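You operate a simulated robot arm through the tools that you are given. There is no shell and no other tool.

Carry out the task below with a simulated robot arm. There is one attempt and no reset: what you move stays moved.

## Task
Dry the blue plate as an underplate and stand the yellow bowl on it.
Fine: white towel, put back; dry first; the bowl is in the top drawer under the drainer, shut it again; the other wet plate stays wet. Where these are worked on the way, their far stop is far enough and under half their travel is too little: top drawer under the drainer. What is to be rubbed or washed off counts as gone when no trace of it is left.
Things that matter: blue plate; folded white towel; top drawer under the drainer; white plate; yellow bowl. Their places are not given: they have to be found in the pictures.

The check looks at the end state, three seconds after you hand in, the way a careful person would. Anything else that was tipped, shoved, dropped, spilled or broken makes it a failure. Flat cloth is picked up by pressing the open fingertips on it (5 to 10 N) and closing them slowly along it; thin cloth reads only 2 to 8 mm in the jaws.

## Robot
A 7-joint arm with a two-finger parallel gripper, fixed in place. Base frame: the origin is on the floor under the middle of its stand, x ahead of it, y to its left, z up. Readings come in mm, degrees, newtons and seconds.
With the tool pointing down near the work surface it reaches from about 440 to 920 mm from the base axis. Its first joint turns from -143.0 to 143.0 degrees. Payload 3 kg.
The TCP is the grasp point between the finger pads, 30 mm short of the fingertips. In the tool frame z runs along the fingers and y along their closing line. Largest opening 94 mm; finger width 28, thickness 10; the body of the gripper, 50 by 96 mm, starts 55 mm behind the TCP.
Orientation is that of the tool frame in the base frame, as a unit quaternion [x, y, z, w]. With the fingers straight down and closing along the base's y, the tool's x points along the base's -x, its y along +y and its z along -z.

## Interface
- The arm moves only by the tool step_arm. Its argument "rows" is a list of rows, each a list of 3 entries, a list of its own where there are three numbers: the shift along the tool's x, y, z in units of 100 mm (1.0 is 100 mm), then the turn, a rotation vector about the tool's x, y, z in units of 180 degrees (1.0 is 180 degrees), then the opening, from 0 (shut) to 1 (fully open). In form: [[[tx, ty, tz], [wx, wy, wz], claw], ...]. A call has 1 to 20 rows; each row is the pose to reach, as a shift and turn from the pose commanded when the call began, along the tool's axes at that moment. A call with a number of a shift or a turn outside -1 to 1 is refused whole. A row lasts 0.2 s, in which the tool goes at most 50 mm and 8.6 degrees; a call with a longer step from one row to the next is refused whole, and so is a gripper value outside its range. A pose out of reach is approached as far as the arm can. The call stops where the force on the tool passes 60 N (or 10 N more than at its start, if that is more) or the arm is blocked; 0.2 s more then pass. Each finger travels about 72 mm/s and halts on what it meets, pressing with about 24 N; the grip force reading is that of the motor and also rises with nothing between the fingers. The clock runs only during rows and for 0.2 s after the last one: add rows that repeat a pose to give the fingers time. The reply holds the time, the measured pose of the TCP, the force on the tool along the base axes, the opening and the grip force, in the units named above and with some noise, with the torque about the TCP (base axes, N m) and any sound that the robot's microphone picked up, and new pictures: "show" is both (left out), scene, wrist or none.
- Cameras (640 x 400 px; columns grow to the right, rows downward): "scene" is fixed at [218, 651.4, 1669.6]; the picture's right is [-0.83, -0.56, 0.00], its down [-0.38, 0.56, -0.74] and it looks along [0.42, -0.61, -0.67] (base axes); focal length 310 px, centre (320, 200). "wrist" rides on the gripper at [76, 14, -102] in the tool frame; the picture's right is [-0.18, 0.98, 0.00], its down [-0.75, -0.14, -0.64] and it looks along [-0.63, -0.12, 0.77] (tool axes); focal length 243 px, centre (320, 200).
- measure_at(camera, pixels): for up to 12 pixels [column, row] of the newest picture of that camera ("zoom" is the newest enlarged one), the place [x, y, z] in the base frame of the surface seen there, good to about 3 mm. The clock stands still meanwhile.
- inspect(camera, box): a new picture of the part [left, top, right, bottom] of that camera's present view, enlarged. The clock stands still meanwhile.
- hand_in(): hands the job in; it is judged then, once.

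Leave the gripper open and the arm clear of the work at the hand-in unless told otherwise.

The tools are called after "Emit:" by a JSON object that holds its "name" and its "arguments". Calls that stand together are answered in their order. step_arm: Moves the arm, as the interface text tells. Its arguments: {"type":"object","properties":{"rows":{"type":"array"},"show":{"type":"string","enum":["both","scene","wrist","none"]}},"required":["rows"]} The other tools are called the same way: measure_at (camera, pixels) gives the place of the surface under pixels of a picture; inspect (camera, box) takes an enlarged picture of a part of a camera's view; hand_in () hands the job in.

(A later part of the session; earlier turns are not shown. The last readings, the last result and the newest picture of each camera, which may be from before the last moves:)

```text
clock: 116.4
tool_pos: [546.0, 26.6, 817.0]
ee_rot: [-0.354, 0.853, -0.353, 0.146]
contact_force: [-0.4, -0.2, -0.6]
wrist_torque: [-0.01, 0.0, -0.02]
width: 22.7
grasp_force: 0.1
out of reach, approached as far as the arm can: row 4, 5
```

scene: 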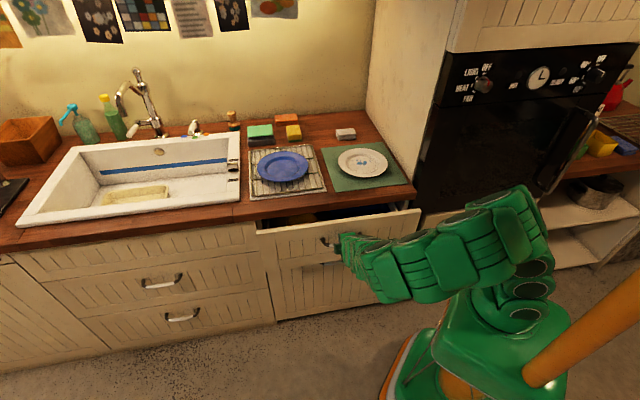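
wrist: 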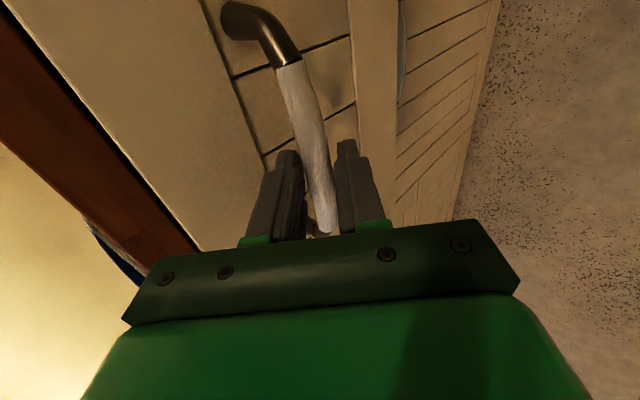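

The drawer is ~85 mm open, but this tilted pose runs out of reach. I command back to the reached place and then turn the tool upright (finger still behind the bar).

Emit:
{"name": "step_arm", "arguments": {"rows": [[[0, -0.14, 0.14], [0, 0, 0], 0.24], [[0, -0.14, 0.14], [0, 0, 0], 0.24]], "show": "none"}}

```text
clock: 117.0
tool_pos: [559.8, 12.4, 817.4]
ee_rot: [-0.354, 0.853, -0.354, 0.147]
contact_force: [0.2, -0.7, -0.7]
wrist_torque: [0.0, 0.01, -0.04]
width: 22.5
grasp_force: 0.1
```

Now at b≈387. I check the drawer front's top edge height before turning the tool upright.

Emit:
{"name": "inspect", "arguments": {"camera": "scene", "box": [240, 190, 440, 290]}}

Emit:
{"name": "measure_at", "arguments": {"camera": "zoom", "pixels": [[70, 115], [120, 110], [200, 100], [300, 95], [450, 72], [550, 60], [60, 150], [550, 110], [200, 80], [350, 70], [480, 55], [250, 150]]}}

```text
3.20 times, centred on (340, 240) of scene
```

zoom: 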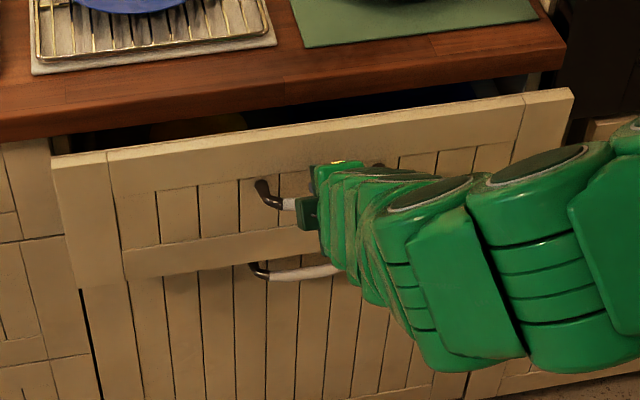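

```text
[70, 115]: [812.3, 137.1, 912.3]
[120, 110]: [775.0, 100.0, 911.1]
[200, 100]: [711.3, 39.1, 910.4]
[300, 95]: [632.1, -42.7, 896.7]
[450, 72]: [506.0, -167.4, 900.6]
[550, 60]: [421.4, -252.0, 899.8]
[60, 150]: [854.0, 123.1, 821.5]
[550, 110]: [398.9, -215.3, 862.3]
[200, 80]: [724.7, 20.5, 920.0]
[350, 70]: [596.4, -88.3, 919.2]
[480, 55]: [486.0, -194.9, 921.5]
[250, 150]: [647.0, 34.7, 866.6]
```

The drawer front's top is at ~875 mm. I turn the tool 35° toward upright around the bar (leaving 10° lean so the gripper body clears the front).

Emit:
{"name": "step_arm", "arguments": {"rows": [[[0, -0.0182, 0.001], [-0.0389, 0, 0], 0.24], [[0, -0.0363, 0.0043], [-0.0778, 0, 0], 0.24], [[0, -0.0537, 0.0099], [-0.1167, 0, 0], 0.24], [[0, -0.0703, 0.0175], [-0.1556, 0, 0], 0.24], [[0, -0.086, 0.0271], [-0.1944, 0, 0], 0.24], [[0, -0.086, 0.0271], [-0.1944, 0, 0], 0.24]], "show": "both"}}

```text
clock: 118.4
tool_pos: [564.2, 7.3, 820.4]
ee_rot: [-0.382, 0.92, -0.08, 0.034]
contact_force: [1.4, 0.0, 0.2]
wrist_torque: [-0.01, -0.03, 0.01]
width: 22.9
grasp_force: 0.6
```

scene: 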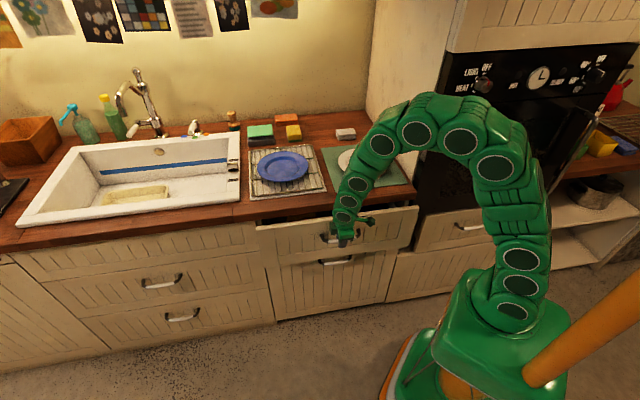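
wrist: 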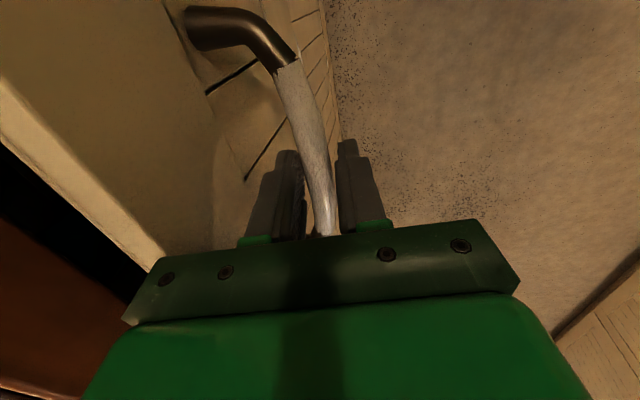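

The arm took a comfortable pose again. I pull 98 mm outward.

Emit:
{"name": "step_arm", "arguments": {"rows": [[[0, 0.08, -0.014], [0, 0, 0], 0.24], [[0, 0.2, -0.035], [0, 0, 0], 0.24], [[0, 0.36, -0.063], [0, 0, 0], 0.24], [[0, 0.52, -0.092], [0, 0, 0], 0.24], [[0, 0.68, -0.12], [0, 0, 0], 0.24], [[0, 0.84, -0.148], [0, 0, 0], 0.24], [[0, 0.98, -0.173], [0, 0, 0], 0.24]], "show": "both"}}

```text
clock: 120.0
tool_pos: [495.0, 80.3, 821.2]
ee_rot: [-0.382, 0.92, -0.081, 0.034]
contact_force: [0.6, 0.0, -0.2]
wrist_torque: [-0.02, 0.02, 0.0]
width: 22.7
grasp_force: 0.1
```

scene: 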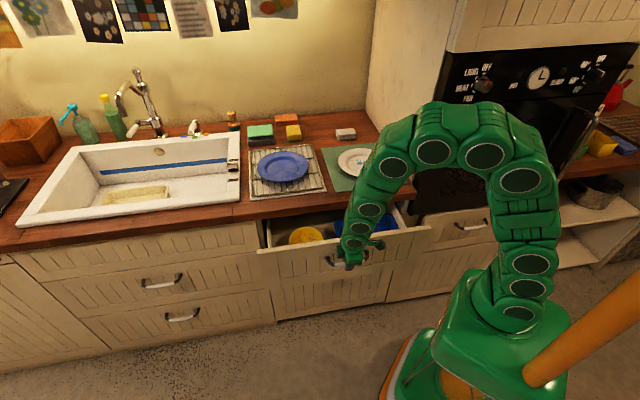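
wrist: 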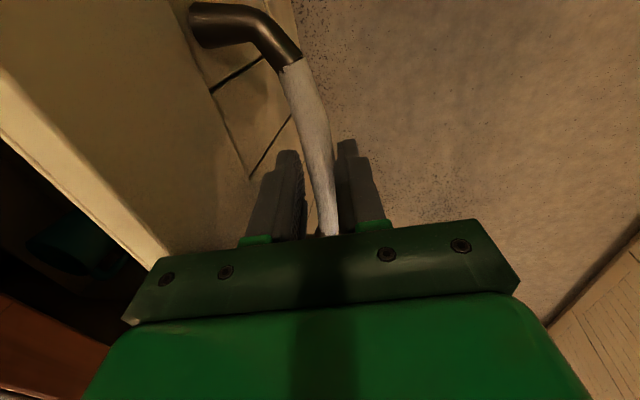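

The yellow bowl appears in the drawer at (306,235). I continue pulling 95 mm more.

Emit:
{"name": "step_arm", "arguments": {"rows": [[[0, 0.12, -0.021], [0, 0, 0], 0.24], [[0, 0.26, -0.046], [0, 0, 0], 0.24], [[0, 0.4, -0.07], [0, 0, 0], 0.24], [[0, 0.54, -0.095], [0, 0, 0], 0.24], [[0, 0.68, -0.12], [0, 0, 0], 0.24], [[0, 0.82, -0.145], [0, 0, 0], 0.24], [[0, 0.95, -0.167], [0, 0, 0], 0.24]], "show": "both"}}

```text
clock: 121.6
tool_pos: [424.5, 147.5, 822.1]
ee_rot: [-0.381, 0.92, -0.081, 0.034]
contact_force: [0.1, 0.3, 0.3]
wrist_torque: [-0.01, -0.01, 0.02]
width: 22.4
grasp_force: 0.0
```

scene: 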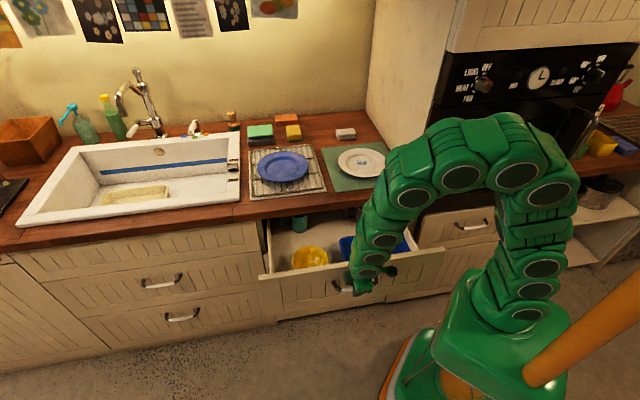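
wrist: 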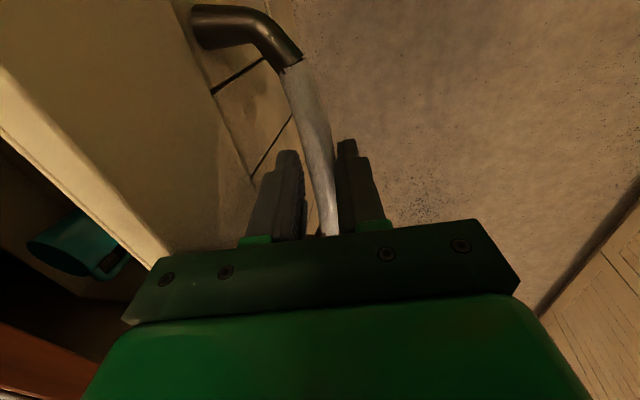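

Open by ~260 mm. I look into the drawer and measure the bowl.

Emit:
{"name": "inspect", "arguments": {"camera": "scene", "box": [250, 200, 420, 306]}}

Emit:
{"name": "measure_at", "arguments": {"camera": "zoom", "pixels": [[160, 190], [285, 190], [220, 165], [220, 225], [220, 195], [165, 215], [280, 220], [100, 150], [300, 130], [190, 80], [60, 290], [400, 160]]}}

```text
3.76 times, centred on (335, 253) of scene
```

zoom: 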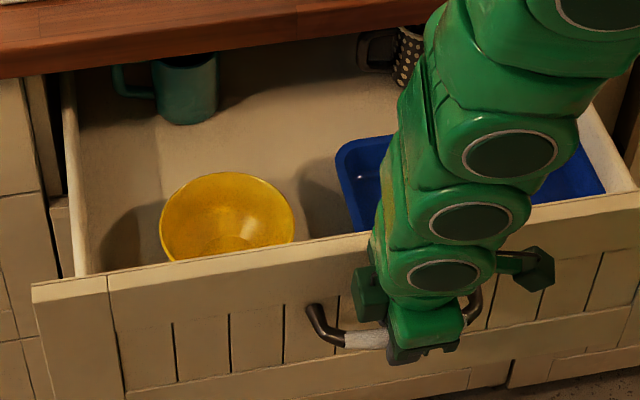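

```text
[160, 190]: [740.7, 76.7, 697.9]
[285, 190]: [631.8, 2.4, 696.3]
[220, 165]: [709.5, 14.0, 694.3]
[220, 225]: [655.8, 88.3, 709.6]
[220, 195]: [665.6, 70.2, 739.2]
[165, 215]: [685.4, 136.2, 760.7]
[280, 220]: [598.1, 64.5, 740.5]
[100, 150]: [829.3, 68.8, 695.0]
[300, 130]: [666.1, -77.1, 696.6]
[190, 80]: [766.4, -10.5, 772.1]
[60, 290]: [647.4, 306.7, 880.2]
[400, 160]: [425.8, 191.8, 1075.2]
```

The bowl sits at the front-left of the drawer (floor z≈696). I release the handle and retreat upward.

Emit:
{"name": "step_arm", "arguments": {"rows": [[[0, 0, 0], [0, 0, 0], 0.3], [[0, 0, 0], [0, 0, 0], 0.34], [[0, 0, -0.1], [0, 0, 0], 0.34], [[0, 0, -0.3], [0, 0, 0], 0.34], [[0, 0, -0.6], [0, 0, 0], 0.34], [[0, 0, -1.0], [0, 0, 0], 0.34]], "show": "both"}}

```text
clock: 123.0
tool_pos: [412.3, 159.6, 919.8]
ee_rot: [-0.381, 0.92, -0.08, 0.034]
contact_force: [0.0, -0.1, -0.5]
wrist_torque: [-0.02, -0.01, -0.02]
width: 31.8
grasp_force: 0.0
```

scene: 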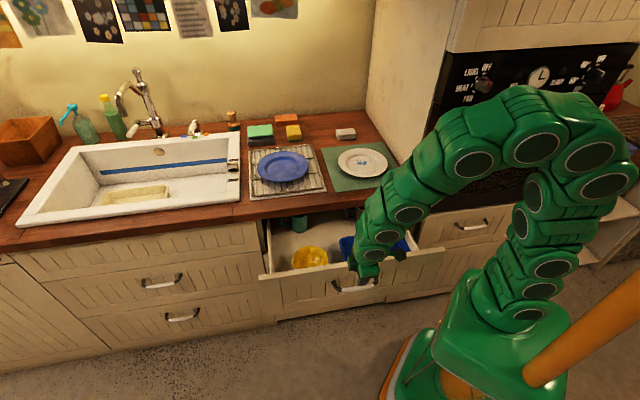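
wrist: 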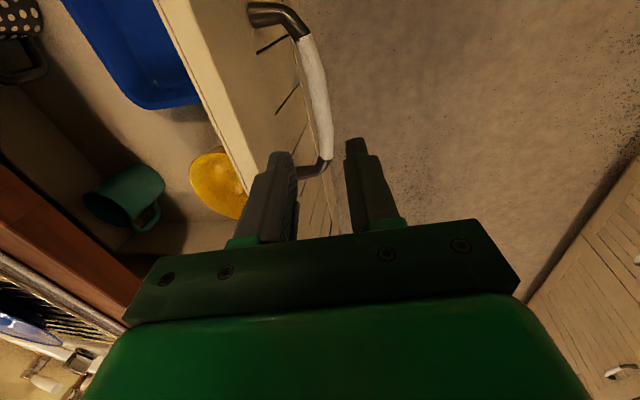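

Released. Now I measure the bowl's rim carefully from the scene camera.

Emit:
{"name": "inspect", "arguments": {"camera": "scene", "box": [262, 215, 358, 275]}}

Emit:
{"name": "measure_at", "arguments": {"camera": "zoom", "pixels": [[205, 250], [220, 215], [250, 205], [320, 192], [380, 208], [430, 240], [438, 270], [320, 205], [215, 290], [235, 310], [330, 300], [430, 285]]}}

```text
6.67 times, centred on (310, 245) of scene
```

zoom: 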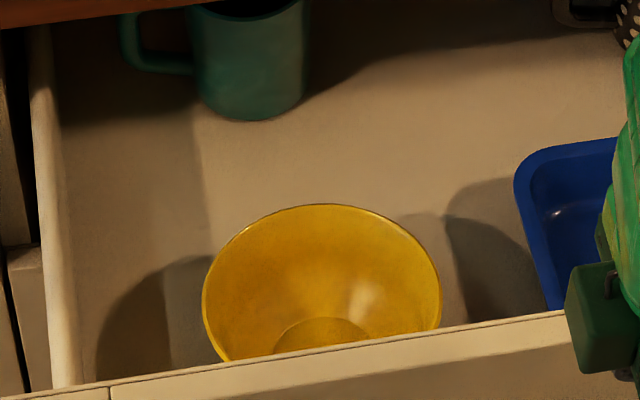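

```text
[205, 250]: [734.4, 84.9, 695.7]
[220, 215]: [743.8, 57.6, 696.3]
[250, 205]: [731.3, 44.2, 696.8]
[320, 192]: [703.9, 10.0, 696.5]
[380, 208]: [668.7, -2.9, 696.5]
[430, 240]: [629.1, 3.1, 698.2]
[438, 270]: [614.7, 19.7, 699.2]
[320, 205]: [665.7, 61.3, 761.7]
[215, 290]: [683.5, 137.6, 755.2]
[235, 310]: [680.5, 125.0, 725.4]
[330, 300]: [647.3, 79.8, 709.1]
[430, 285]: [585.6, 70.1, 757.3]
```

Emit:
{"name": "measure_at", "arguments": {"camera": "zoom", "pixels": [[207, 280], [206, 310], [213, 335], [225, 250], [260, 222], [290, 209], [350, 207], [390, 224], [420, 255], [437, 285], [439, 310], [320, 330]]}}

Emit:
{"name": "measure_at", "arguments": {"camera": "zoom", "pixels": [[100, 390], [300, 350], [500, 320], [300, 375], [500, 345], [55, 200], [50, 350], [250, 110], [560, 170], [545, 270], [320, 345], [250, 60]]}}

```text
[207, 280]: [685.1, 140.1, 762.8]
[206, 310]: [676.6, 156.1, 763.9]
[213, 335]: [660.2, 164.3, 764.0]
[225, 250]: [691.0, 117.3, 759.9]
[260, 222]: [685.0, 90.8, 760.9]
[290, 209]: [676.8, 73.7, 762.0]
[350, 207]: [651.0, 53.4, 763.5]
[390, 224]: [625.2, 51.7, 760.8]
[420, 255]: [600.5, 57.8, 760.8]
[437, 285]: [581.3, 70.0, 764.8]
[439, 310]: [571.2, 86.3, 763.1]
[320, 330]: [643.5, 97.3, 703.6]
```

```text
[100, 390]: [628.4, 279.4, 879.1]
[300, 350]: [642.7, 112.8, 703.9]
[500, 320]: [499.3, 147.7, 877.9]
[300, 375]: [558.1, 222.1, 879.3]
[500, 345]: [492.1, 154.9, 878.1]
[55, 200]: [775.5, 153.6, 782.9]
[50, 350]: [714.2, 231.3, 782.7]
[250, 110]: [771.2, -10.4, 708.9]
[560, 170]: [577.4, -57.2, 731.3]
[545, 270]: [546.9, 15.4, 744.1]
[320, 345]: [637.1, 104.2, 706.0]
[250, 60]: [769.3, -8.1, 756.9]
```

Bowl: centre ≈ (628, 114), rim radius ≈63, rim z≈762.5, floor 696. I measure its wall profile at the right side where I plan to grip.

Emit:
{"name": "measure_at", "arguments": {"camera": "zoom", "pixels": [[436, 292], [430, 296], [424, 300], [416, 304], [406, 308], [396, 312], [384, 316], [372, 320], [360, 325], [345, 330], [300, 335], [400, 240]]}}

Emit:
{"name": "measure_at", "arguments": {"camera": "scene", "pixels": [[345, 240], [350, 236], [340, 245], [343, 252], [400, 245], [405, 240], [380, 222], [300, 225], [357, 214], [272, 225], [411, 235], [292, 232]]}}

```text
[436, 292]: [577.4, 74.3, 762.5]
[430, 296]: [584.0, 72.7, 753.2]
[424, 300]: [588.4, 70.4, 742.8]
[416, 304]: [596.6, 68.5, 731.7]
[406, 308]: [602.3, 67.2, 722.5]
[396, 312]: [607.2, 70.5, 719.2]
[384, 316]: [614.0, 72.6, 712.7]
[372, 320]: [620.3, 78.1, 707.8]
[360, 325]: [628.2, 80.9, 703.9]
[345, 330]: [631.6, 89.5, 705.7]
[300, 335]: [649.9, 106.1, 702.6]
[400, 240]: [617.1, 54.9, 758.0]
```

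```text
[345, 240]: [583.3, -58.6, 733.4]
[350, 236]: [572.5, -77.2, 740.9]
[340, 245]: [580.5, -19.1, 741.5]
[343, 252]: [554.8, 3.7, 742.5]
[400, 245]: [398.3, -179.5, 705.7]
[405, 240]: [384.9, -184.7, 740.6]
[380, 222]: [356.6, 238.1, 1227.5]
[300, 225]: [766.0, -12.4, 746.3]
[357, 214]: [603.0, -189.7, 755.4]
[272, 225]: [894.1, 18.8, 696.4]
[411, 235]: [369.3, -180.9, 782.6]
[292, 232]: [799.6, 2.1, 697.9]
```

Bowl wall leans ~17° near the rim; I'll grip its right rim with a 15° lean. First rise and move over the drawer, bringing the tool vertical.

Emit:
{"name": "step_arm", "arguments": {"rows": [[[0, -0.2, -0.2], [-0.014, 0, 0], 0.5], [[0, -0.45, -0.4], [-0.028, 0, 0], 0.53], [[0, -0.7, -0.55], [-0.042, 0, 0], 0.53], [[0, -0.927, -0.649], [-0.0556, 0, 0], 0.53], [[0, -0.927, -0.649], [-0.0556, 0, 0], 0.53]], "show": "none"}}

Emit:
{"name": "step_arm", "arguments": {"rows": [[[0, -0.08, 0], [0, 0, 0.0455], 0.53], [[0, -0.16, 0], [0, 0, 0.091], 0.53], [[0, -0.24, 0], [0, 0, 0.1365], 0.53], [[0, -0.32, 0], [0, 0, 0.182], 0.53], [[0, -0.4, 0], [0, 0, 0.2275], 0.53], [[0, -0.48, 0], [0, 0, 0.273], 0.53], [[0, -0.56, 0], [0, 0, 0.3185], 0.53], [[0, -0.64, 0], [0, 0, 0.364], 0.53], [[0, -0.72, 0], [0, 0, 0.4095], 0.53], [[0, -0.8, 0], [0, 0, 0.455], 0.53], [[0, -0.88, 0], [0, 0, 0.5], 0.53], [[0, -0.88, 0], [0, 0, 0.5], 0.53]], "show": "both"}}

```text
clock: 124.2
tool_pos: [470.7, 102.6, 1000.4]
ee_rot: [-0.384, 0.923, 0.0, 0.0]
contact_force: [-0.5, -0.1, -0.6]
wrist_torque: [0.03, 0.01, 0.01]
width: 49.8
grasp_force: 0.1
```

```text
clock: 126.8
tool_pos: [532.6, 40.9, 999.2]
ee_rot: [0.382, 0.924, -0.001, 0.001]
contact_force: [0.3, -0.4, 0.1]
wrist_torque: [-0.01, 0.03, 0.0]
width: 49.9
grasp_force: 0.0
```

scene: 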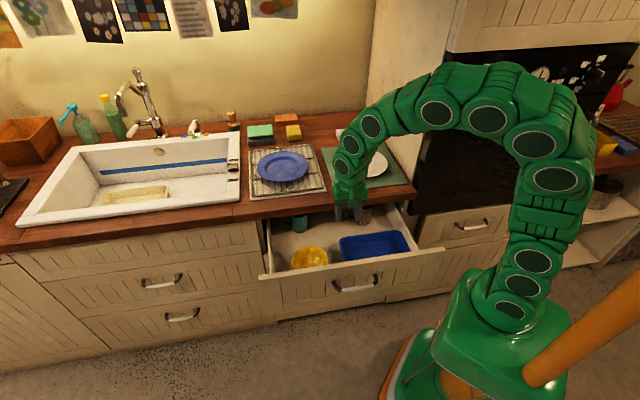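
wrist: 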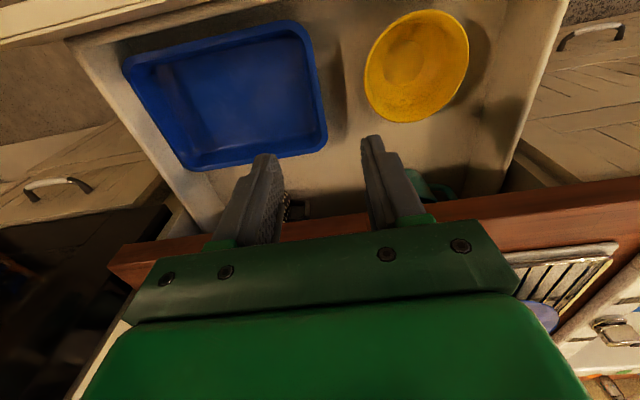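

Good view of the drawer: the yellow bowl at (417,65) in the wrist view. I refine its rim from here.

Emit:
{"name": "inspect", "arguments": {"camera": "wrist", "box": [340, 0, 500, 130]}}

Emit:
{"name": "measure_at", "arguments": {"camera": "wrist", "pixels": [[367, 75], [369, 55], [375, 38], [390, 20], [415, 12], [440, 14], [460, 25], [467, 45], [462, 75], [445, 100], [420, 117], [395, 117]]}}

```text
3.08 times, centred on (420, 65) of wrist
```

zoom: 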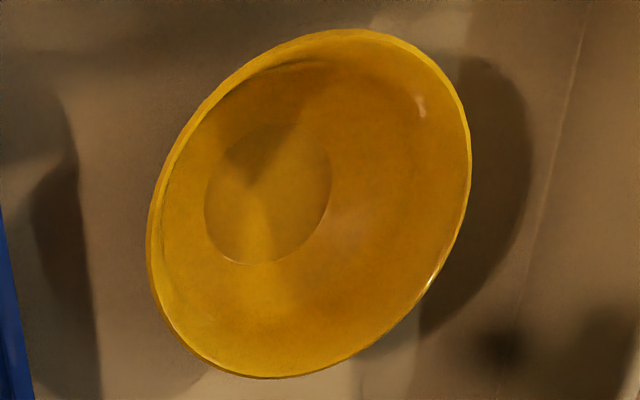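

```text
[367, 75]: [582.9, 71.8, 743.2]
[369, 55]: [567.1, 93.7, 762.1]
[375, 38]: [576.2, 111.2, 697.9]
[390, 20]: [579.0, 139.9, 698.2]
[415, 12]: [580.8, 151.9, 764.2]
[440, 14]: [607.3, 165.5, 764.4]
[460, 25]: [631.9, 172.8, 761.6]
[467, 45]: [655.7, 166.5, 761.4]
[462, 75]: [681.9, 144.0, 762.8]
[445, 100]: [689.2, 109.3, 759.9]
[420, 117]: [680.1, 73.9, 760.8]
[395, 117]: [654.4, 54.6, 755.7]
```

Bowl centre ≈ (628, 112), right rim point at a≈461, b≈365. I descend to a pre-grasp with a 15° lean.

Emit:
{"name": "step_arm", "arguments": {"rows": [[[-0.05, 0.07, 0.15], [-0.0208, 0, 0], 0.53], [[-0.1, 0.13, 0.3], [-0.0417, 0, 0], 0.53], [[-0.14, 0.2, 0.45], [-0.0625, 0, 0], 0.53], [[-0.17, 0.257, 0.6], [-0.0833, 0, 0], 0.53], [[-0.17, 0.257, 0.6], [-0.0833, 0, 0], 0.53]], "show": "both"}}

```text
clock: 128.0
tool_pos: [561.9, 48.6, 939.4]
ee_rot: [0.378, 0.916, 0.121, 0.05]
contact_force: [0.6, -0.2, -0.5]
wrist_torque: [-0.01, -0.01, 0.02]
width: 49.5
grasp_force: 0.1
```

scene: 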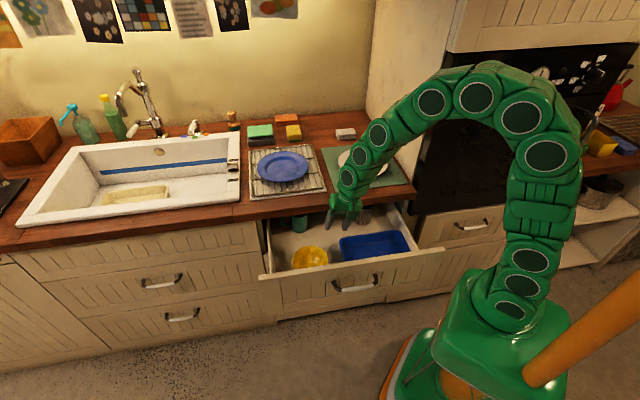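
wrist: 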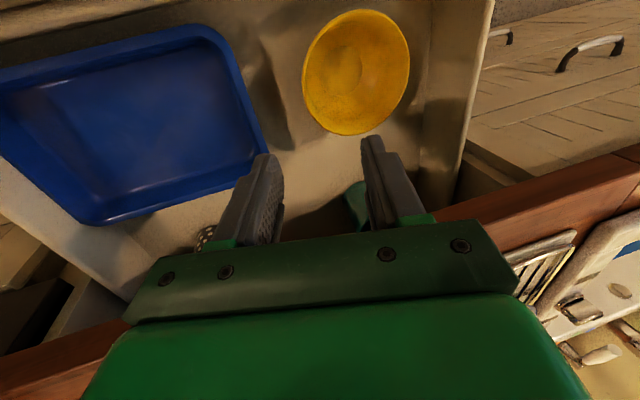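

Lean is right. I slide onto the approach line, 93 mm short of the final grip.

Emit:
{"name": "step_arm", "arguments": {"rows": [[[-0.005, -0.045, 0.2], [0, 0, 0], 0.53], [[-0.01, -0.09, 0.4], [0, 0, 0], 0.53], [[-0.015, -0.13, 0.6], [0, 0, 0], 0.53], [[-0.017, -0.175, 0.8], [0, 0, 0], 0.53], [[-0.017, -0.175, 0.8], [0, 0, 0], 0.53]], "show": "both"}}

```text
clock: 129.2
tool_pos: [566.8, 48.0, 856.5]
ee_rot: [0.377, 0.917, 0.12, 0.05]
contact_force: [0.9, 0.0, -0.1]
wrist_torque: [0.01, 0.02, 0.01]
width: 49.6
grasp_force: 0.0
```

scene: 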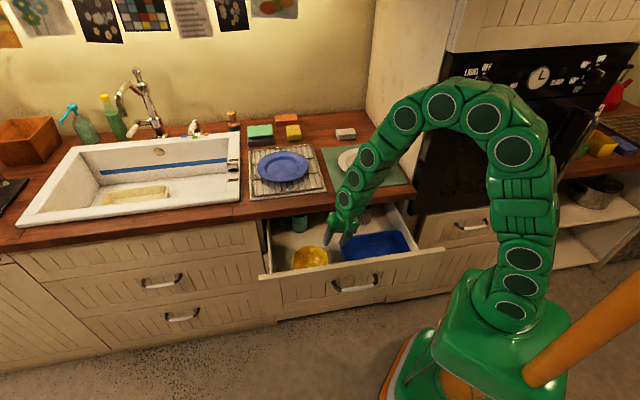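
wrist: 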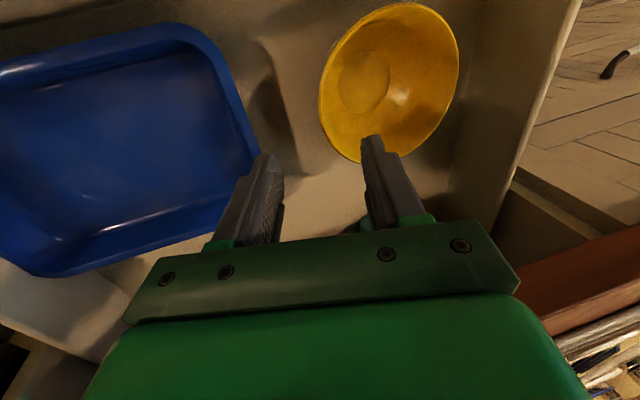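

I measure the bowl's near rim in the current wrist view to confirm alignment.

Emit:
{"name": "measure_at", "arguments": {"camera": "wrist", "pixels": [[323, 100], [324, 85], [330, 65], [325, 120], [333, 138], [345, 152], [360, 160], [400, 5], [456, 40], [450, 85], [430, 125], [340, 45]]}}

```text
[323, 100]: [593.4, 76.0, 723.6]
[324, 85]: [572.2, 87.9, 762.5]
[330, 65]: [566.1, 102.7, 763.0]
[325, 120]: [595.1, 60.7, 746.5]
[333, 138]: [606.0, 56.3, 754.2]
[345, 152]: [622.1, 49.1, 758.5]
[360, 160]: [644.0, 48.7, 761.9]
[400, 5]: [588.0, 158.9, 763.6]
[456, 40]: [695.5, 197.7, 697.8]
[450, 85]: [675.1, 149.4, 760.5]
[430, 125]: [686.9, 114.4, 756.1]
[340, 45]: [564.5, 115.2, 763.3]
```

Rim confirmed near a≈460. I advance 60 mm, then the final 32 mm.

Emit:
{"name": "step_arm", "arguments": {"rows": [[[0.005, 0, 0.15], [0, 0, 0], 0.53], [[0.01, 0, 0.3], [0, 0, 0], 0.53], [[0.015, 0.003, 0.45], [0, 0, 0], 0.53], [[0.02, 0.004, 0.6], [0, 0, 0], 0.53], [[0.02, 0.004, 0.6], [0, 0, 0], 0.53]], "show": "both"}}

Emit:
{"name": "inspect", "arguments": {"camera": "scene", "box": [270, 180, 390, 280]}}

```text
clock: 130.4
tool_pos: [578.5, 60.3, 799.4]
ee_rot: [0.379, 0.916, 0.121, 0.05]
contact_force: [0.5, 0.3, 0.1]
wrist_torque: [-0.02, 0.0, 0.01]
width: 49.9
grasp_force: 0.1
```

scene: 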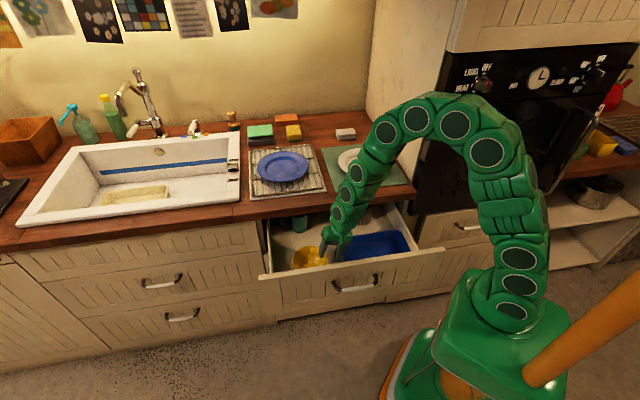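
wrist: 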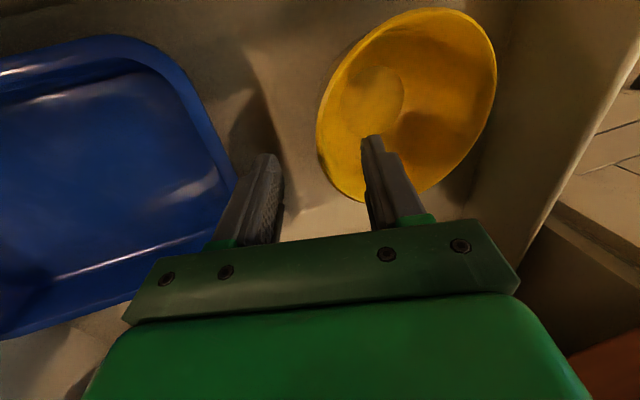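

```text
4.00 times, centred on (330, 230) of scene
```

zoom: 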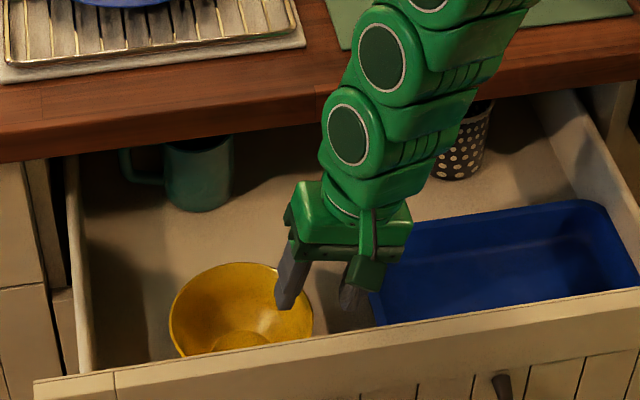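

One finger is over the inside, one outside. I go the last 33 mm slowly.

Emit:
{"name": "step_arm", "arguments": {"rows": [[[0.005, -0.005, 0.1], [0, 0, 0], 0.53], [[0.01, -0.01, 0.2], [0, 0, 0], 0.53], [[0.015, -0.013, 0.28], [0, 0, 0], 0.53], [[0.017, -0.013, 0.33], [0, 0, 0], 0.53], [[0.017, -0.013, 0.33], [0, 0, 0], 0.53]], "show": "both"}}

Emit:
{"name": "inspect", "arguments": {"camera": "scene", "box": [270, 180, 390, 280]}}

```text
clock: 131.6
tool_pos: [581.1, 67.3, 768.0]
ee_rot: [0.379, 0.916, 0.12, 0.051]
contact_force: [0.2, 0.7, 0.4]
wrist_torque: [-0.03, -0.05, 0.01]
width: 49.7
grasp_force: 0.0
```

scene: 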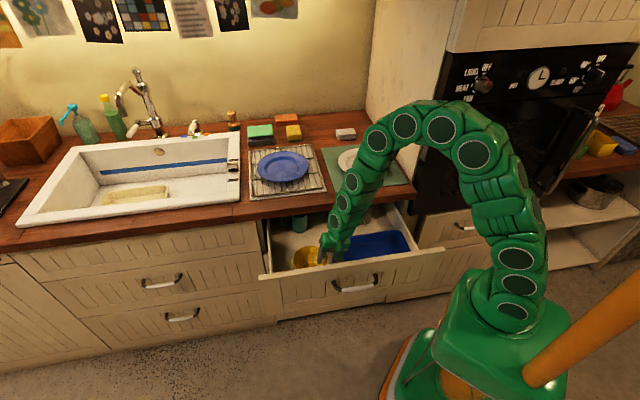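
wrist: 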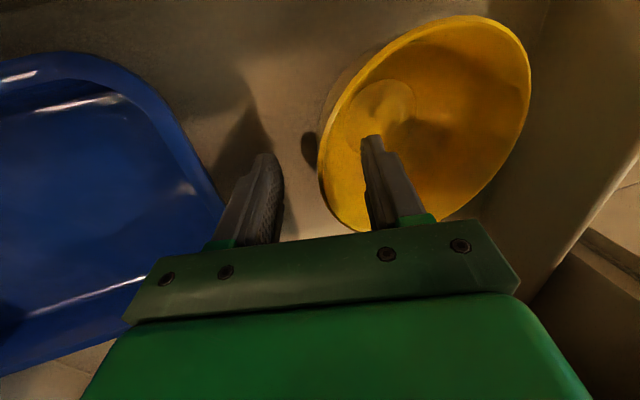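

```text
4.00 times, centred on (330, 230) of scene
```

zoom: 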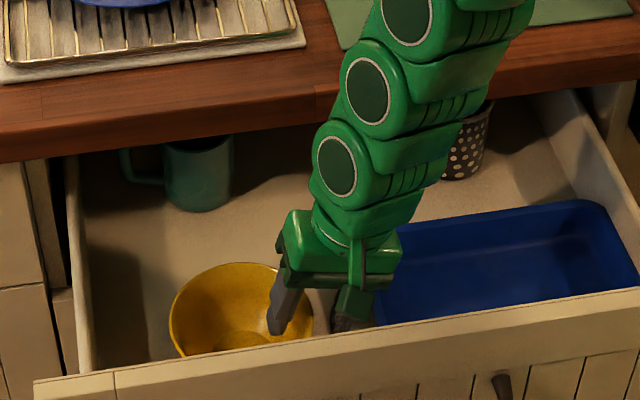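

The rim lies midway between the fingers. I close slowly.

Emit:
{"name": "step_arm", "arguments": {"rows": [[[0, 0, 0], [0, 0, 0], 0.4], [[0, 0, 0], [0, 0, 0], 0.3], [[0, 0, 0], [0, 0, 0], 0.2], [[0, 0, 0], [0, 0, 0], 0.12], [[0, 0, 0], [0, 0, 0], 0.06], [[0, 0, 0], [0, 0, 0], 0], [[0, 0, 0], [0, 0, 0], 0], [[0, 0, 0], [0, 0, 0], 0]], "show": "wrist"}}

```text
clock: 133.4
tool_pos: [581.2, 67.1, 766.9]
ee_rot: [0.378, 0.917, 0.121, 0.05]
contact_force: [-0.3, 0.6, -1.0]
wrist_torque: [0.08, 0.1, 0.0]
width: 7.6
grasp_force: 24.0
```

wrist: 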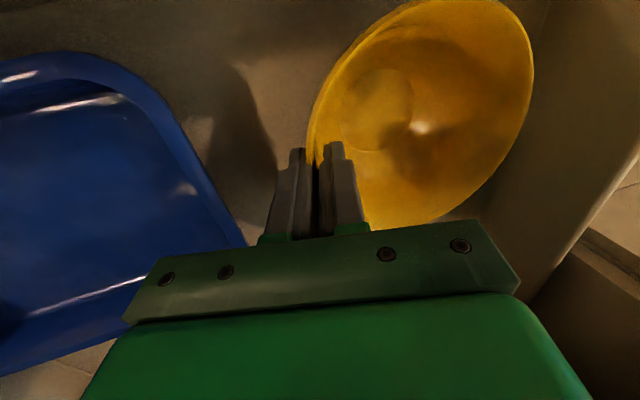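

Rim gripped (7.6 mm, 24 N). I lift 20 mm slowly and check that the bowl follows.

Emit:
{"name": "step_arm", "arguments": {"rows": [[[0, 0.008, -0.029], [0, 0, 0], 0], [[0, 0.018, -0.068], [0, 0, 0], 0], [[0, 0.031, -0.116], [0, 0, 0], 0], [[0, 0.052, -0.193], [0, 0, 0], 0], [[0, 0.052, -0.193], [0, 0, 0], 0]], "show": "both"}}

Emit:
{"name": "inspect", "arguments": {"camera": "scene", "box": [270, 180, 390, 280]}}

```text
clock: 134.6
tool_pos: [581.6, 68.8, 788.5]
ee_rot: [0.379, 0.916, 0.12, 0.05]
contact_force: [0.5, -0.6, -4.1]
wrist_torque: [-0.15, 0.15, -0.03]
width: 7.7
grasp_force: 24.0
```

scene: 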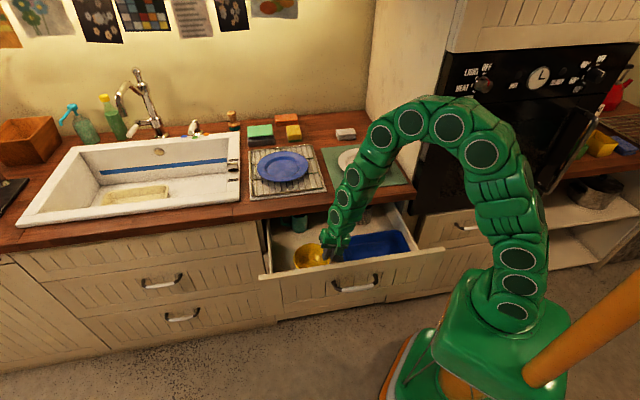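
wrist: 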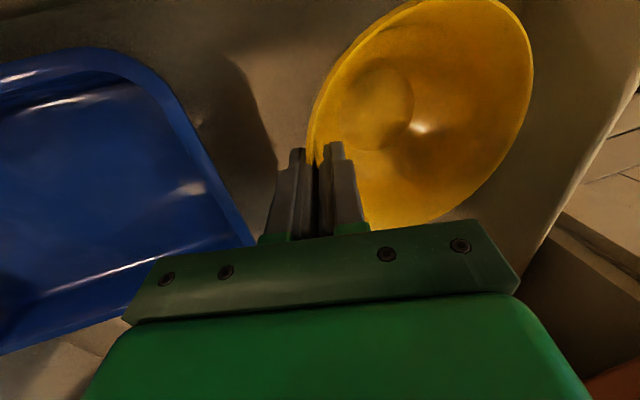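

```text
4.00 times, centred on (330, 230) of scene
```

zoom: 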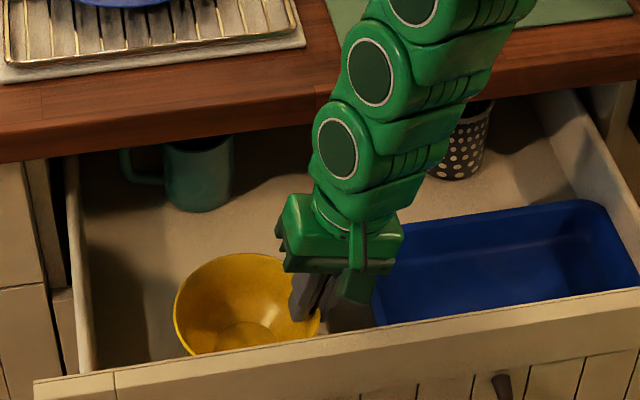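

The bowl follows (≈4 N). I lift straight up in three calls.

Emit:
{"name": "step_arm", "arguments": {"rows": [[[0, 0.03, -0.11], [0, 0, 0], 0], [[0, 0.08, -0.3], [0, 0, 0], 0], [[0, 0.13, -0.49], [0, 0, 0], 0], [[0, 0.18, -0.68], [0, 0, 0], 0], [[0, 0.235, -0.87], [0, 0, 0], 0], [[0, 0.265, -0.99], [0, 0, 0], 0]], "show": "none"}}

Emit:
{"name": "step_arm", "arguments": {"rows": [[[0, 0.05, -0.19], [0, 0, 0], 0], [[0, 0.1, -0.38], [0, 0, 0], 0], [[0, 0.155, -0.57], [0, 0, 0], 0], [[0, 0.206, -0.76], [0, 0, 0], 0], [[0, 0.265, -0.99], [0, 0, 0], 0]], "show": "both"}}

```text
clock: 136.0
tool_pos: [581.1, 68.4, 892.6]
ee_rot: [0.378, 0.916, 0.12, 0.05]
contact_force: [-1.1, 0.0, -4.7]
wrist_torque: [-0.13, 0.15, -0.03]
width: 7.4
grasp_force: 24.0
```

```text
clock: 137.2
tool_pos: [580.6, 68.0, 992.8]
ee_rot: [0.38, 0.916, 0.12, 0.05]
contact_force: [-0.5, -0.3, -3.6]
wrist_torque: [-0.13, 0.16, 0.04]
width: 7.9
grasp_force: 24.0
```

scene: 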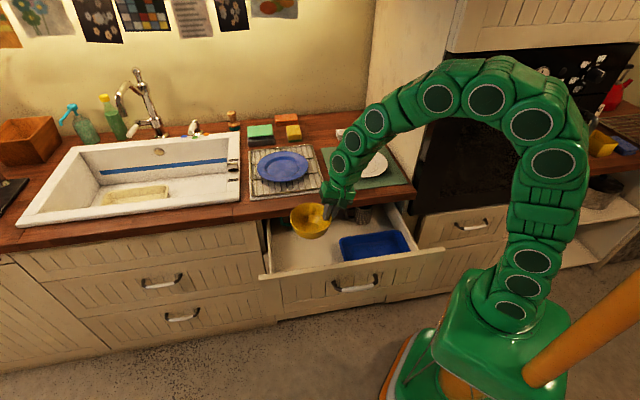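
wrist: 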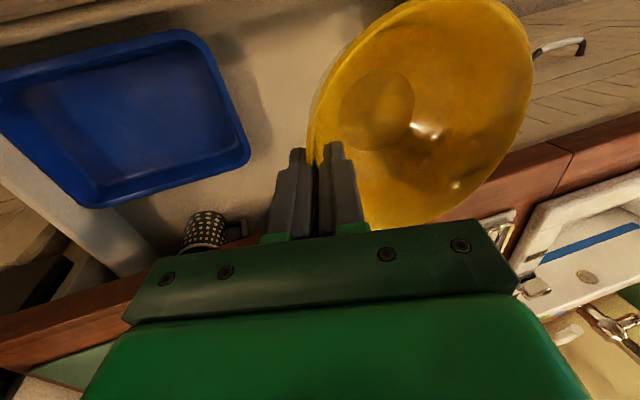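

I measure the held bowl relative to the gripper.

Emit:
{"name": "inspect", "arguments": {"camera": "scene", "box": [280, 185, 350, 245]}}

Emit:
{"name": "measure_at", "arguments": {"camera": "zoom", "pixels": [[97, 225], [105, 200], [130, 178], [170, 165], [220, 160], [270, 170], [100, 250], [130, 285], [180, 305], [250, 300], [300, 280], [190, 340]]}}

Emit:
{"name": "measure_at", "arguments": {"camera": "wrist", "pixels": [[320, 100], [335, 70], [360, 35], [400, 8], [500, 5], [527, 50], [520, 110], [490, 170], [450, 208], [400, 224], [375, 110], [440, 100]]}}

```text
6.67 times, centred on (315, 215) of scene
```

zoom: 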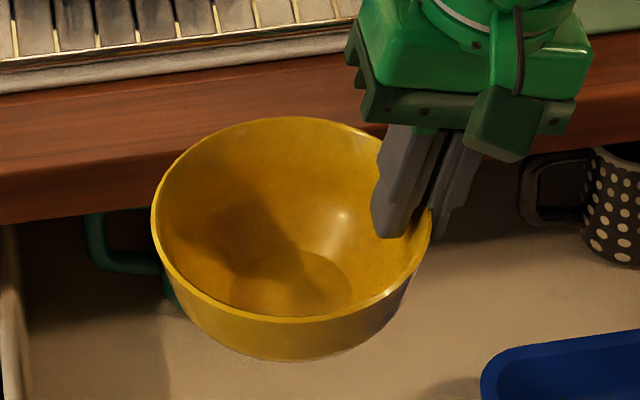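

```text
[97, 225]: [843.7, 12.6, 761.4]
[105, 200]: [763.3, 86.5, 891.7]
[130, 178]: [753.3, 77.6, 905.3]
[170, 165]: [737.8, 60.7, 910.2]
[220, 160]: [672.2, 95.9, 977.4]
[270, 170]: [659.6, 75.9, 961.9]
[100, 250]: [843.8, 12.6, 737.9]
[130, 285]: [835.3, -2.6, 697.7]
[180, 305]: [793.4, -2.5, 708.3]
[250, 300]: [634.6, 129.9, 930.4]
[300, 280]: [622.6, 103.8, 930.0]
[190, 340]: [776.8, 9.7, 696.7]
```

```text
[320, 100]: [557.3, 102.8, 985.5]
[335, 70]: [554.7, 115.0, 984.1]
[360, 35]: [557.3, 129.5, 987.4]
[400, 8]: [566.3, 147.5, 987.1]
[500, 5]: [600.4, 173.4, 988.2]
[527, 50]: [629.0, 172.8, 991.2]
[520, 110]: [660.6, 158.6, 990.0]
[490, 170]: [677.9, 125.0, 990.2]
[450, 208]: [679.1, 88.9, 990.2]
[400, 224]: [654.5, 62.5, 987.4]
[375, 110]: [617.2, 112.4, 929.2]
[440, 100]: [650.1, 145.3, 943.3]
```

Bowl centre is +58 mm (a) and −5 mm (b) from the TCP, its bottom 71 mm below. I raise more and carry it toward the plate.

Emit:
{"name": "step_arm", "arguments": {"rows": [[[0, 0.05, -0.18], [0, 0, 0], 0], [[-0.05, 0.1, -0.36], [0, 0, 0], 0], [[-0.12, 0.145, -0.54], [0, 0, 0], 0], [[-0.22, 0.194, -0.7245], [0, 0, 0], 0], [[-0.3, 0.194, -0.7245], [0, 0, 0], 0]], "show": "none"}}

Emit:
{"name": "step_arm", "arguments": {"rows": [[[-0.15, 0.03, 0.008], [0, 0, 0], 0], [[-0.32, 0.06, 0.016], [0, 0, 0], 0], [[-0.49, 0.1, 0.026], [0, 0, 0], 0], [[-0.66, 0.13, 0.035], [0, 0, 0], 0], [[-0.83, 0.16, 0.043], [0, 0, 0], 0], [[-0.99, 0.193, 0.052], [0, 0, 0], 0]], "show": "scene"}}

```text
clock: 138.4
tool_pos: [602.5, 48.3, 1068.1]
ee_rot: [0.38, 0.916, 0.12, 0.05]
contact_force: [-0.2, -0.8, -4.3]
wrist_torque: [-0.12, 0.13, -0.04]
width: 7.4
grasp_force: 24.2
```

```text
clock: 139.8
tool_pos: [686.2, -10.7, 1066.4]
ee_rot: [0.379, 0.916, 0.12, 0.05]
contact_force: [1.2, 0.8, -3.3]
wrist_torque: [-0.2, 0.12, -0.01]
width: 7.7
grasp_force: 24.0
```

scene: 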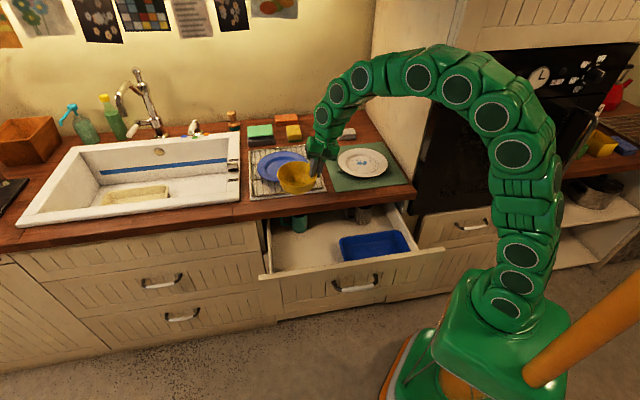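

Continuing over the plate.

Emit:
{"name": "step_arm", "arguments": {"rows": [[[-0.16, 0.03, 0.008], [0, 0, 0], 0], [[-0.32, 0.06, 0.016], [0, 0, 0], 0], [[-0.49, 0.1, 0.026], [0, 0, 0], 0], [[-0.66, 0.13, 0.035], [0, 0, 0], 0], [[-0.83, 0.16, 0.043], [0, 0, 0], 0], [[-0.985, 0.198, 0.053], [0, 0, 0], 0]], "show": "none"}}

Emit:
{"name": "step_arm", "arguments": {"rows": [[[-0.16, 0.03, 0.008], [0, 0, 0], 0], [[-0.32, 0.06, 0.016], [0, 0, 0], 0], [[-0.49, 0.1, 0.026], [0, 0, 0], 0], [[-0.66, 0.13, 0.035], [0, 0, 0], 0], [[-0.83, 0.16, 0.043], [0, 0, 0], 0], [[-0.985, 0.198, 0.053], [0, 0, 0], 0], [[-0.985, 0.198, 0.053], [0, 0, 0], 0]], "show": "both"}}

```text
clock: 141.2
tool_pos: [770.6, -63.7, 1067.4]
ee_rot: [0.378, 0.916, 0.12, 0.049]
contact_force: [-0.1, -0.5, -2.7]
wrist_torque: [-0.17, 0.12, 0.02]
width: 7.8
grasp_force: 23.6
```

```text
clock: 142.8
tool_pos: [854.0, -118.6, 1067.7]
ee_rot: [0.378, 0.917, 0.12, 0.05]
contact_force: [0.6, 0.5, -3.4]
wrist_torque: [-0.12, 0.14, -0.01]
width: 7.5
grasp_force: 23.7
```

scene: 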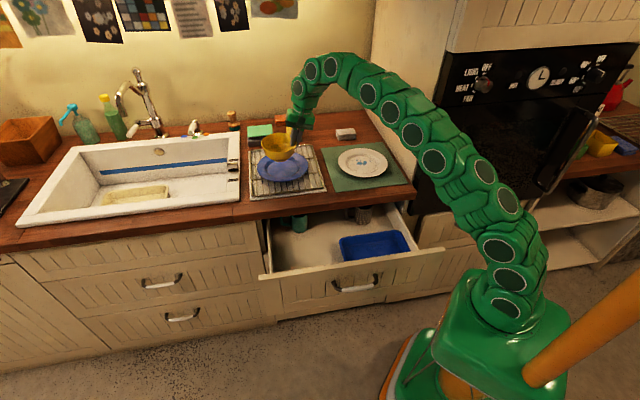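
wrist: 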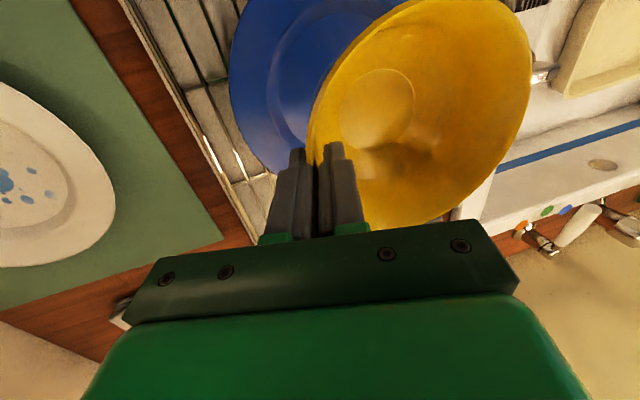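

Over the plate now. I measure both the bowl's rim and the plate's rim to fine-centre.

Emit:
{"name": "measure_at", "arguments": {"camera": "wrist", "pixels": [[320, 100], [335, 70], [360, 35], [400, 8], [500, 5], [527, 50], [520, 110], [490, 170], [450, 208], [400, 224], [375, 110], [240, 60]]}}

Emit:
{"name": "inspect", "arguments": {"camera": "scene", "box": [240, 125, 336, 195]}}

Emit:
{"name": "measure_at", "arguments": {"camera": "zoom", "pixels": [[120, 250], [445, 250], [150, 315], [200, 340], [280, 353], [350, 340], [410, 310], [440, 225], [125, 280], [200, 300], [300, 310], [380, 270]]}}

```text
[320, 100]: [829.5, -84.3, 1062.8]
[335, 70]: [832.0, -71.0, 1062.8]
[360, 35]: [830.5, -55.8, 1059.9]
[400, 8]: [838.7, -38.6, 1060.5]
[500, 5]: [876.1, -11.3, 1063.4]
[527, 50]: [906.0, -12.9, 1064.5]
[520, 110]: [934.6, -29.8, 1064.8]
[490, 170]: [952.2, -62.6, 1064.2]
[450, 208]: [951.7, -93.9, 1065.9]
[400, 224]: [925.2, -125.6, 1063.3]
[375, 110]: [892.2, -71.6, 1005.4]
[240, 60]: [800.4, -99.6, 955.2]
```

```text
5.71 times, centred on (288, 160) of scene
```

zoom: 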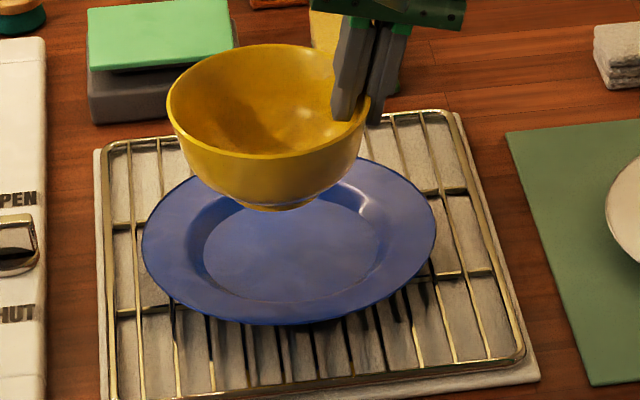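

```text
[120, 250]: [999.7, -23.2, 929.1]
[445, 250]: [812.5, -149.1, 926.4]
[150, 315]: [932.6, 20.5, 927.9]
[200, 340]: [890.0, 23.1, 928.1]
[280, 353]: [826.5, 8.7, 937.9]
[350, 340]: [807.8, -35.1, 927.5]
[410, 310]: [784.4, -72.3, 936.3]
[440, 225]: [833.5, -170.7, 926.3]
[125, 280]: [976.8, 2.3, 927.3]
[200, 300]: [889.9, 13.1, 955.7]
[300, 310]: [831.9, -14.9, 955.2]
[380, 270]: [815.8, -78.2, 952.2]
```

Emit:
{"name": "measure_at", "arguments": {"camera": "zoom", "pixels": [[147, 245], [432, 225], [290, 321], [175, 288], [400, 285], [235, 315], [350, 308], [425, 205], [395, 178], [160, 210], [415, 265], [185, 186]]}}

Emit:
{"name": "measure_at", "arguments": {"camera": "zoom", "pixels": [[205, 250], [376, 245], [290, 297], [225, 280], [350, 283], [365, 215], [215, 225], [378, 235], [206, 240], [260, 295], [320, 294], [373, 260]]}}

```text
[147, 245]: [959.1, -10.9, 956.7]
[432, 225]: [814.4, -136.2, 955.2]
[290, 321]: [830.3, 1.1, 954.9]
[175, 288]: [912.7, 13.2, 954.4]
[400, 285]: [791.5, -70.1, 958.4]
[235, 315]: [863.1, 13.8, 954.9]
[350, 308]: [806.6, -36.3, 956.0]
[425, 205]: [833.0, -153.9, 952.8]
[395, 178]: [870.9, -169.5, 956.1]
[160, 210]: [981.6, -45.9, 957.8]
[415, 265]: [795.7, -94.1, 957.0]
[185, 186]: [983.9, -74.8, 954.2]
```

```text
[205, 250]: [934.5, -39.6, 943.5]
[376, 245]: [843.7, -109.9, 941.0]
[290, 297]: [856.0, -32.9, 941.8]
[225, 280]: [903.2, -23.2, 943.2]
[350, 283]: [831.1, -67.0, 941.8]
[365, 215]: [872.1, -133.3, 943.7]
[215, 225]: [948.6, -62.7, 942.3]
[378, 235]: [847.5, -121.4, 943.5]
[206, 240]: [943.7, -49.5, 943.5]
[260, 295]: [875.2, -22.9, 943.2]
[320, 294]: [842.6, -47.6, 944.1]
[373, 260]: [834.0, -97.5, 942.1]
```

Plate centre ≈ (889.7, −78); bowl centre (891, −73.8). I correct ~4 mm, level the bowl by 1.5°, and descend 47 mm.

Emit:
{"name": "step_arm", "arguments": {"rows": [[[-0.0205, -0.04, -0.01], [0.004, 0, 0], 0], [[-0.0205, -0.075, 0.12], [0.0083, 0, 0], 0], [[-0.0205, -0.105, 0.24], [0.0083, 0, 0], 0], [[-0.0205, -0.135, 0.35], [0.0083, 0, 0], 0], [[-0.0205, -0.162, 0.454], [0.0083, 0, 0], 0], [[-0.0205, -0.162, 0.454], [0.0083, 0, 0], 0]], "show": "both"}}

Emit:
{"name": "inspect", "arguments": {"camera": "scene", "box": [240, 125, 336, 195]}}

```text
clock: 144.2
tool_pos: [853.2, -123.5, 1019.9]
ee_rot: [0.378, 0.918, 0.109, 0.045]
contact_force: [-0.4, -0.2, -3.7]
wrist_torque: [-0.17, 0.13, -0.04]
width: 7.4
grasp_force: 23.8
```

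scene: 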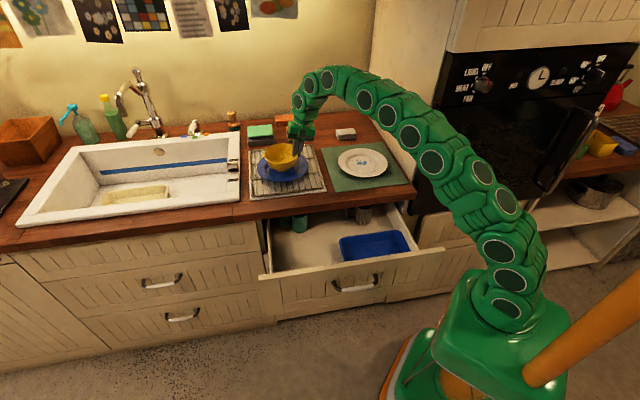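
wrist: 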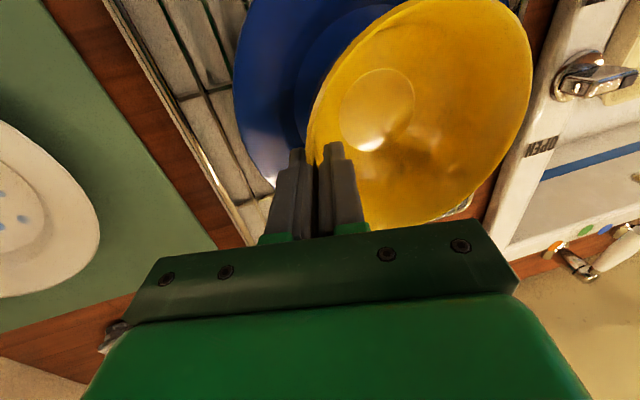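

```text
5.71 times, centred on (288, 160) of scene
```

zoom: 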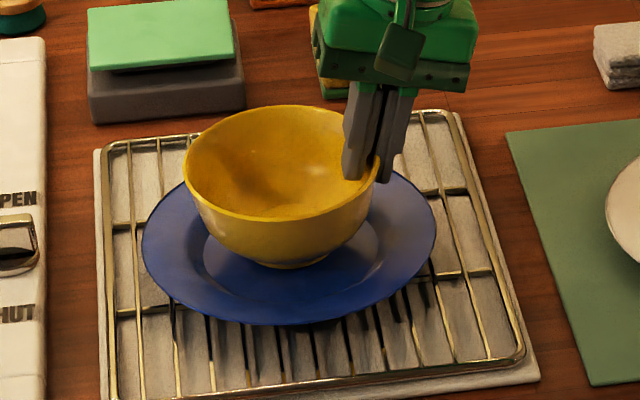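

About 6 mm to go. I step down 1 mm per row, 4 rows, watching the force (baseline −3.7 N).

Emit:
{"name": "step_arm", "arguments": {"rows": [[[0, -0.0023, 0.0097], [0, 0, 0], 0], [[0, -0.0047, 0.0194], [0, 0, 0], 0], [[0, -0.007, 0.0292], [0, 0, 0], 0], [[0, -0.0093, 0.0389], [0, 0, 0], 0], [[0, -0.0093, 0.0389], [0, 0, 0], 0]], "show": "none"}}

Emit:
{"name": "step_arm", "arguments": {"rows": [[[0, -0.0023, 0.0097], [0, 0, 0], 0], [[0, -0.0023, 0.0097], [0, 0, 0], 0]], "show": "none"}}

```text
clock: 145.4
tool_pos: [853.0, -124.6, 1016.1]
ee_rot: [0.379, 0.918, 0.109, 0.045]
contact_force: [-0.5, -0.2, -3.0]
wrist_torque: [-0.17, 0.13, 0.01]
width: 7.3
grasp_force: 24.2
```

```text
clock: 146.0
tool_pos: [853.5, -123.7, 1016.1]
ee_rot: [0.379, 0.918, 0.109, 0.045]
contact_force: [0.3, -0.2, -2.3]
wrist_torque: [-0.02, 0.14, 0.04]
width: 7.7
grasp_force: 24.0
```

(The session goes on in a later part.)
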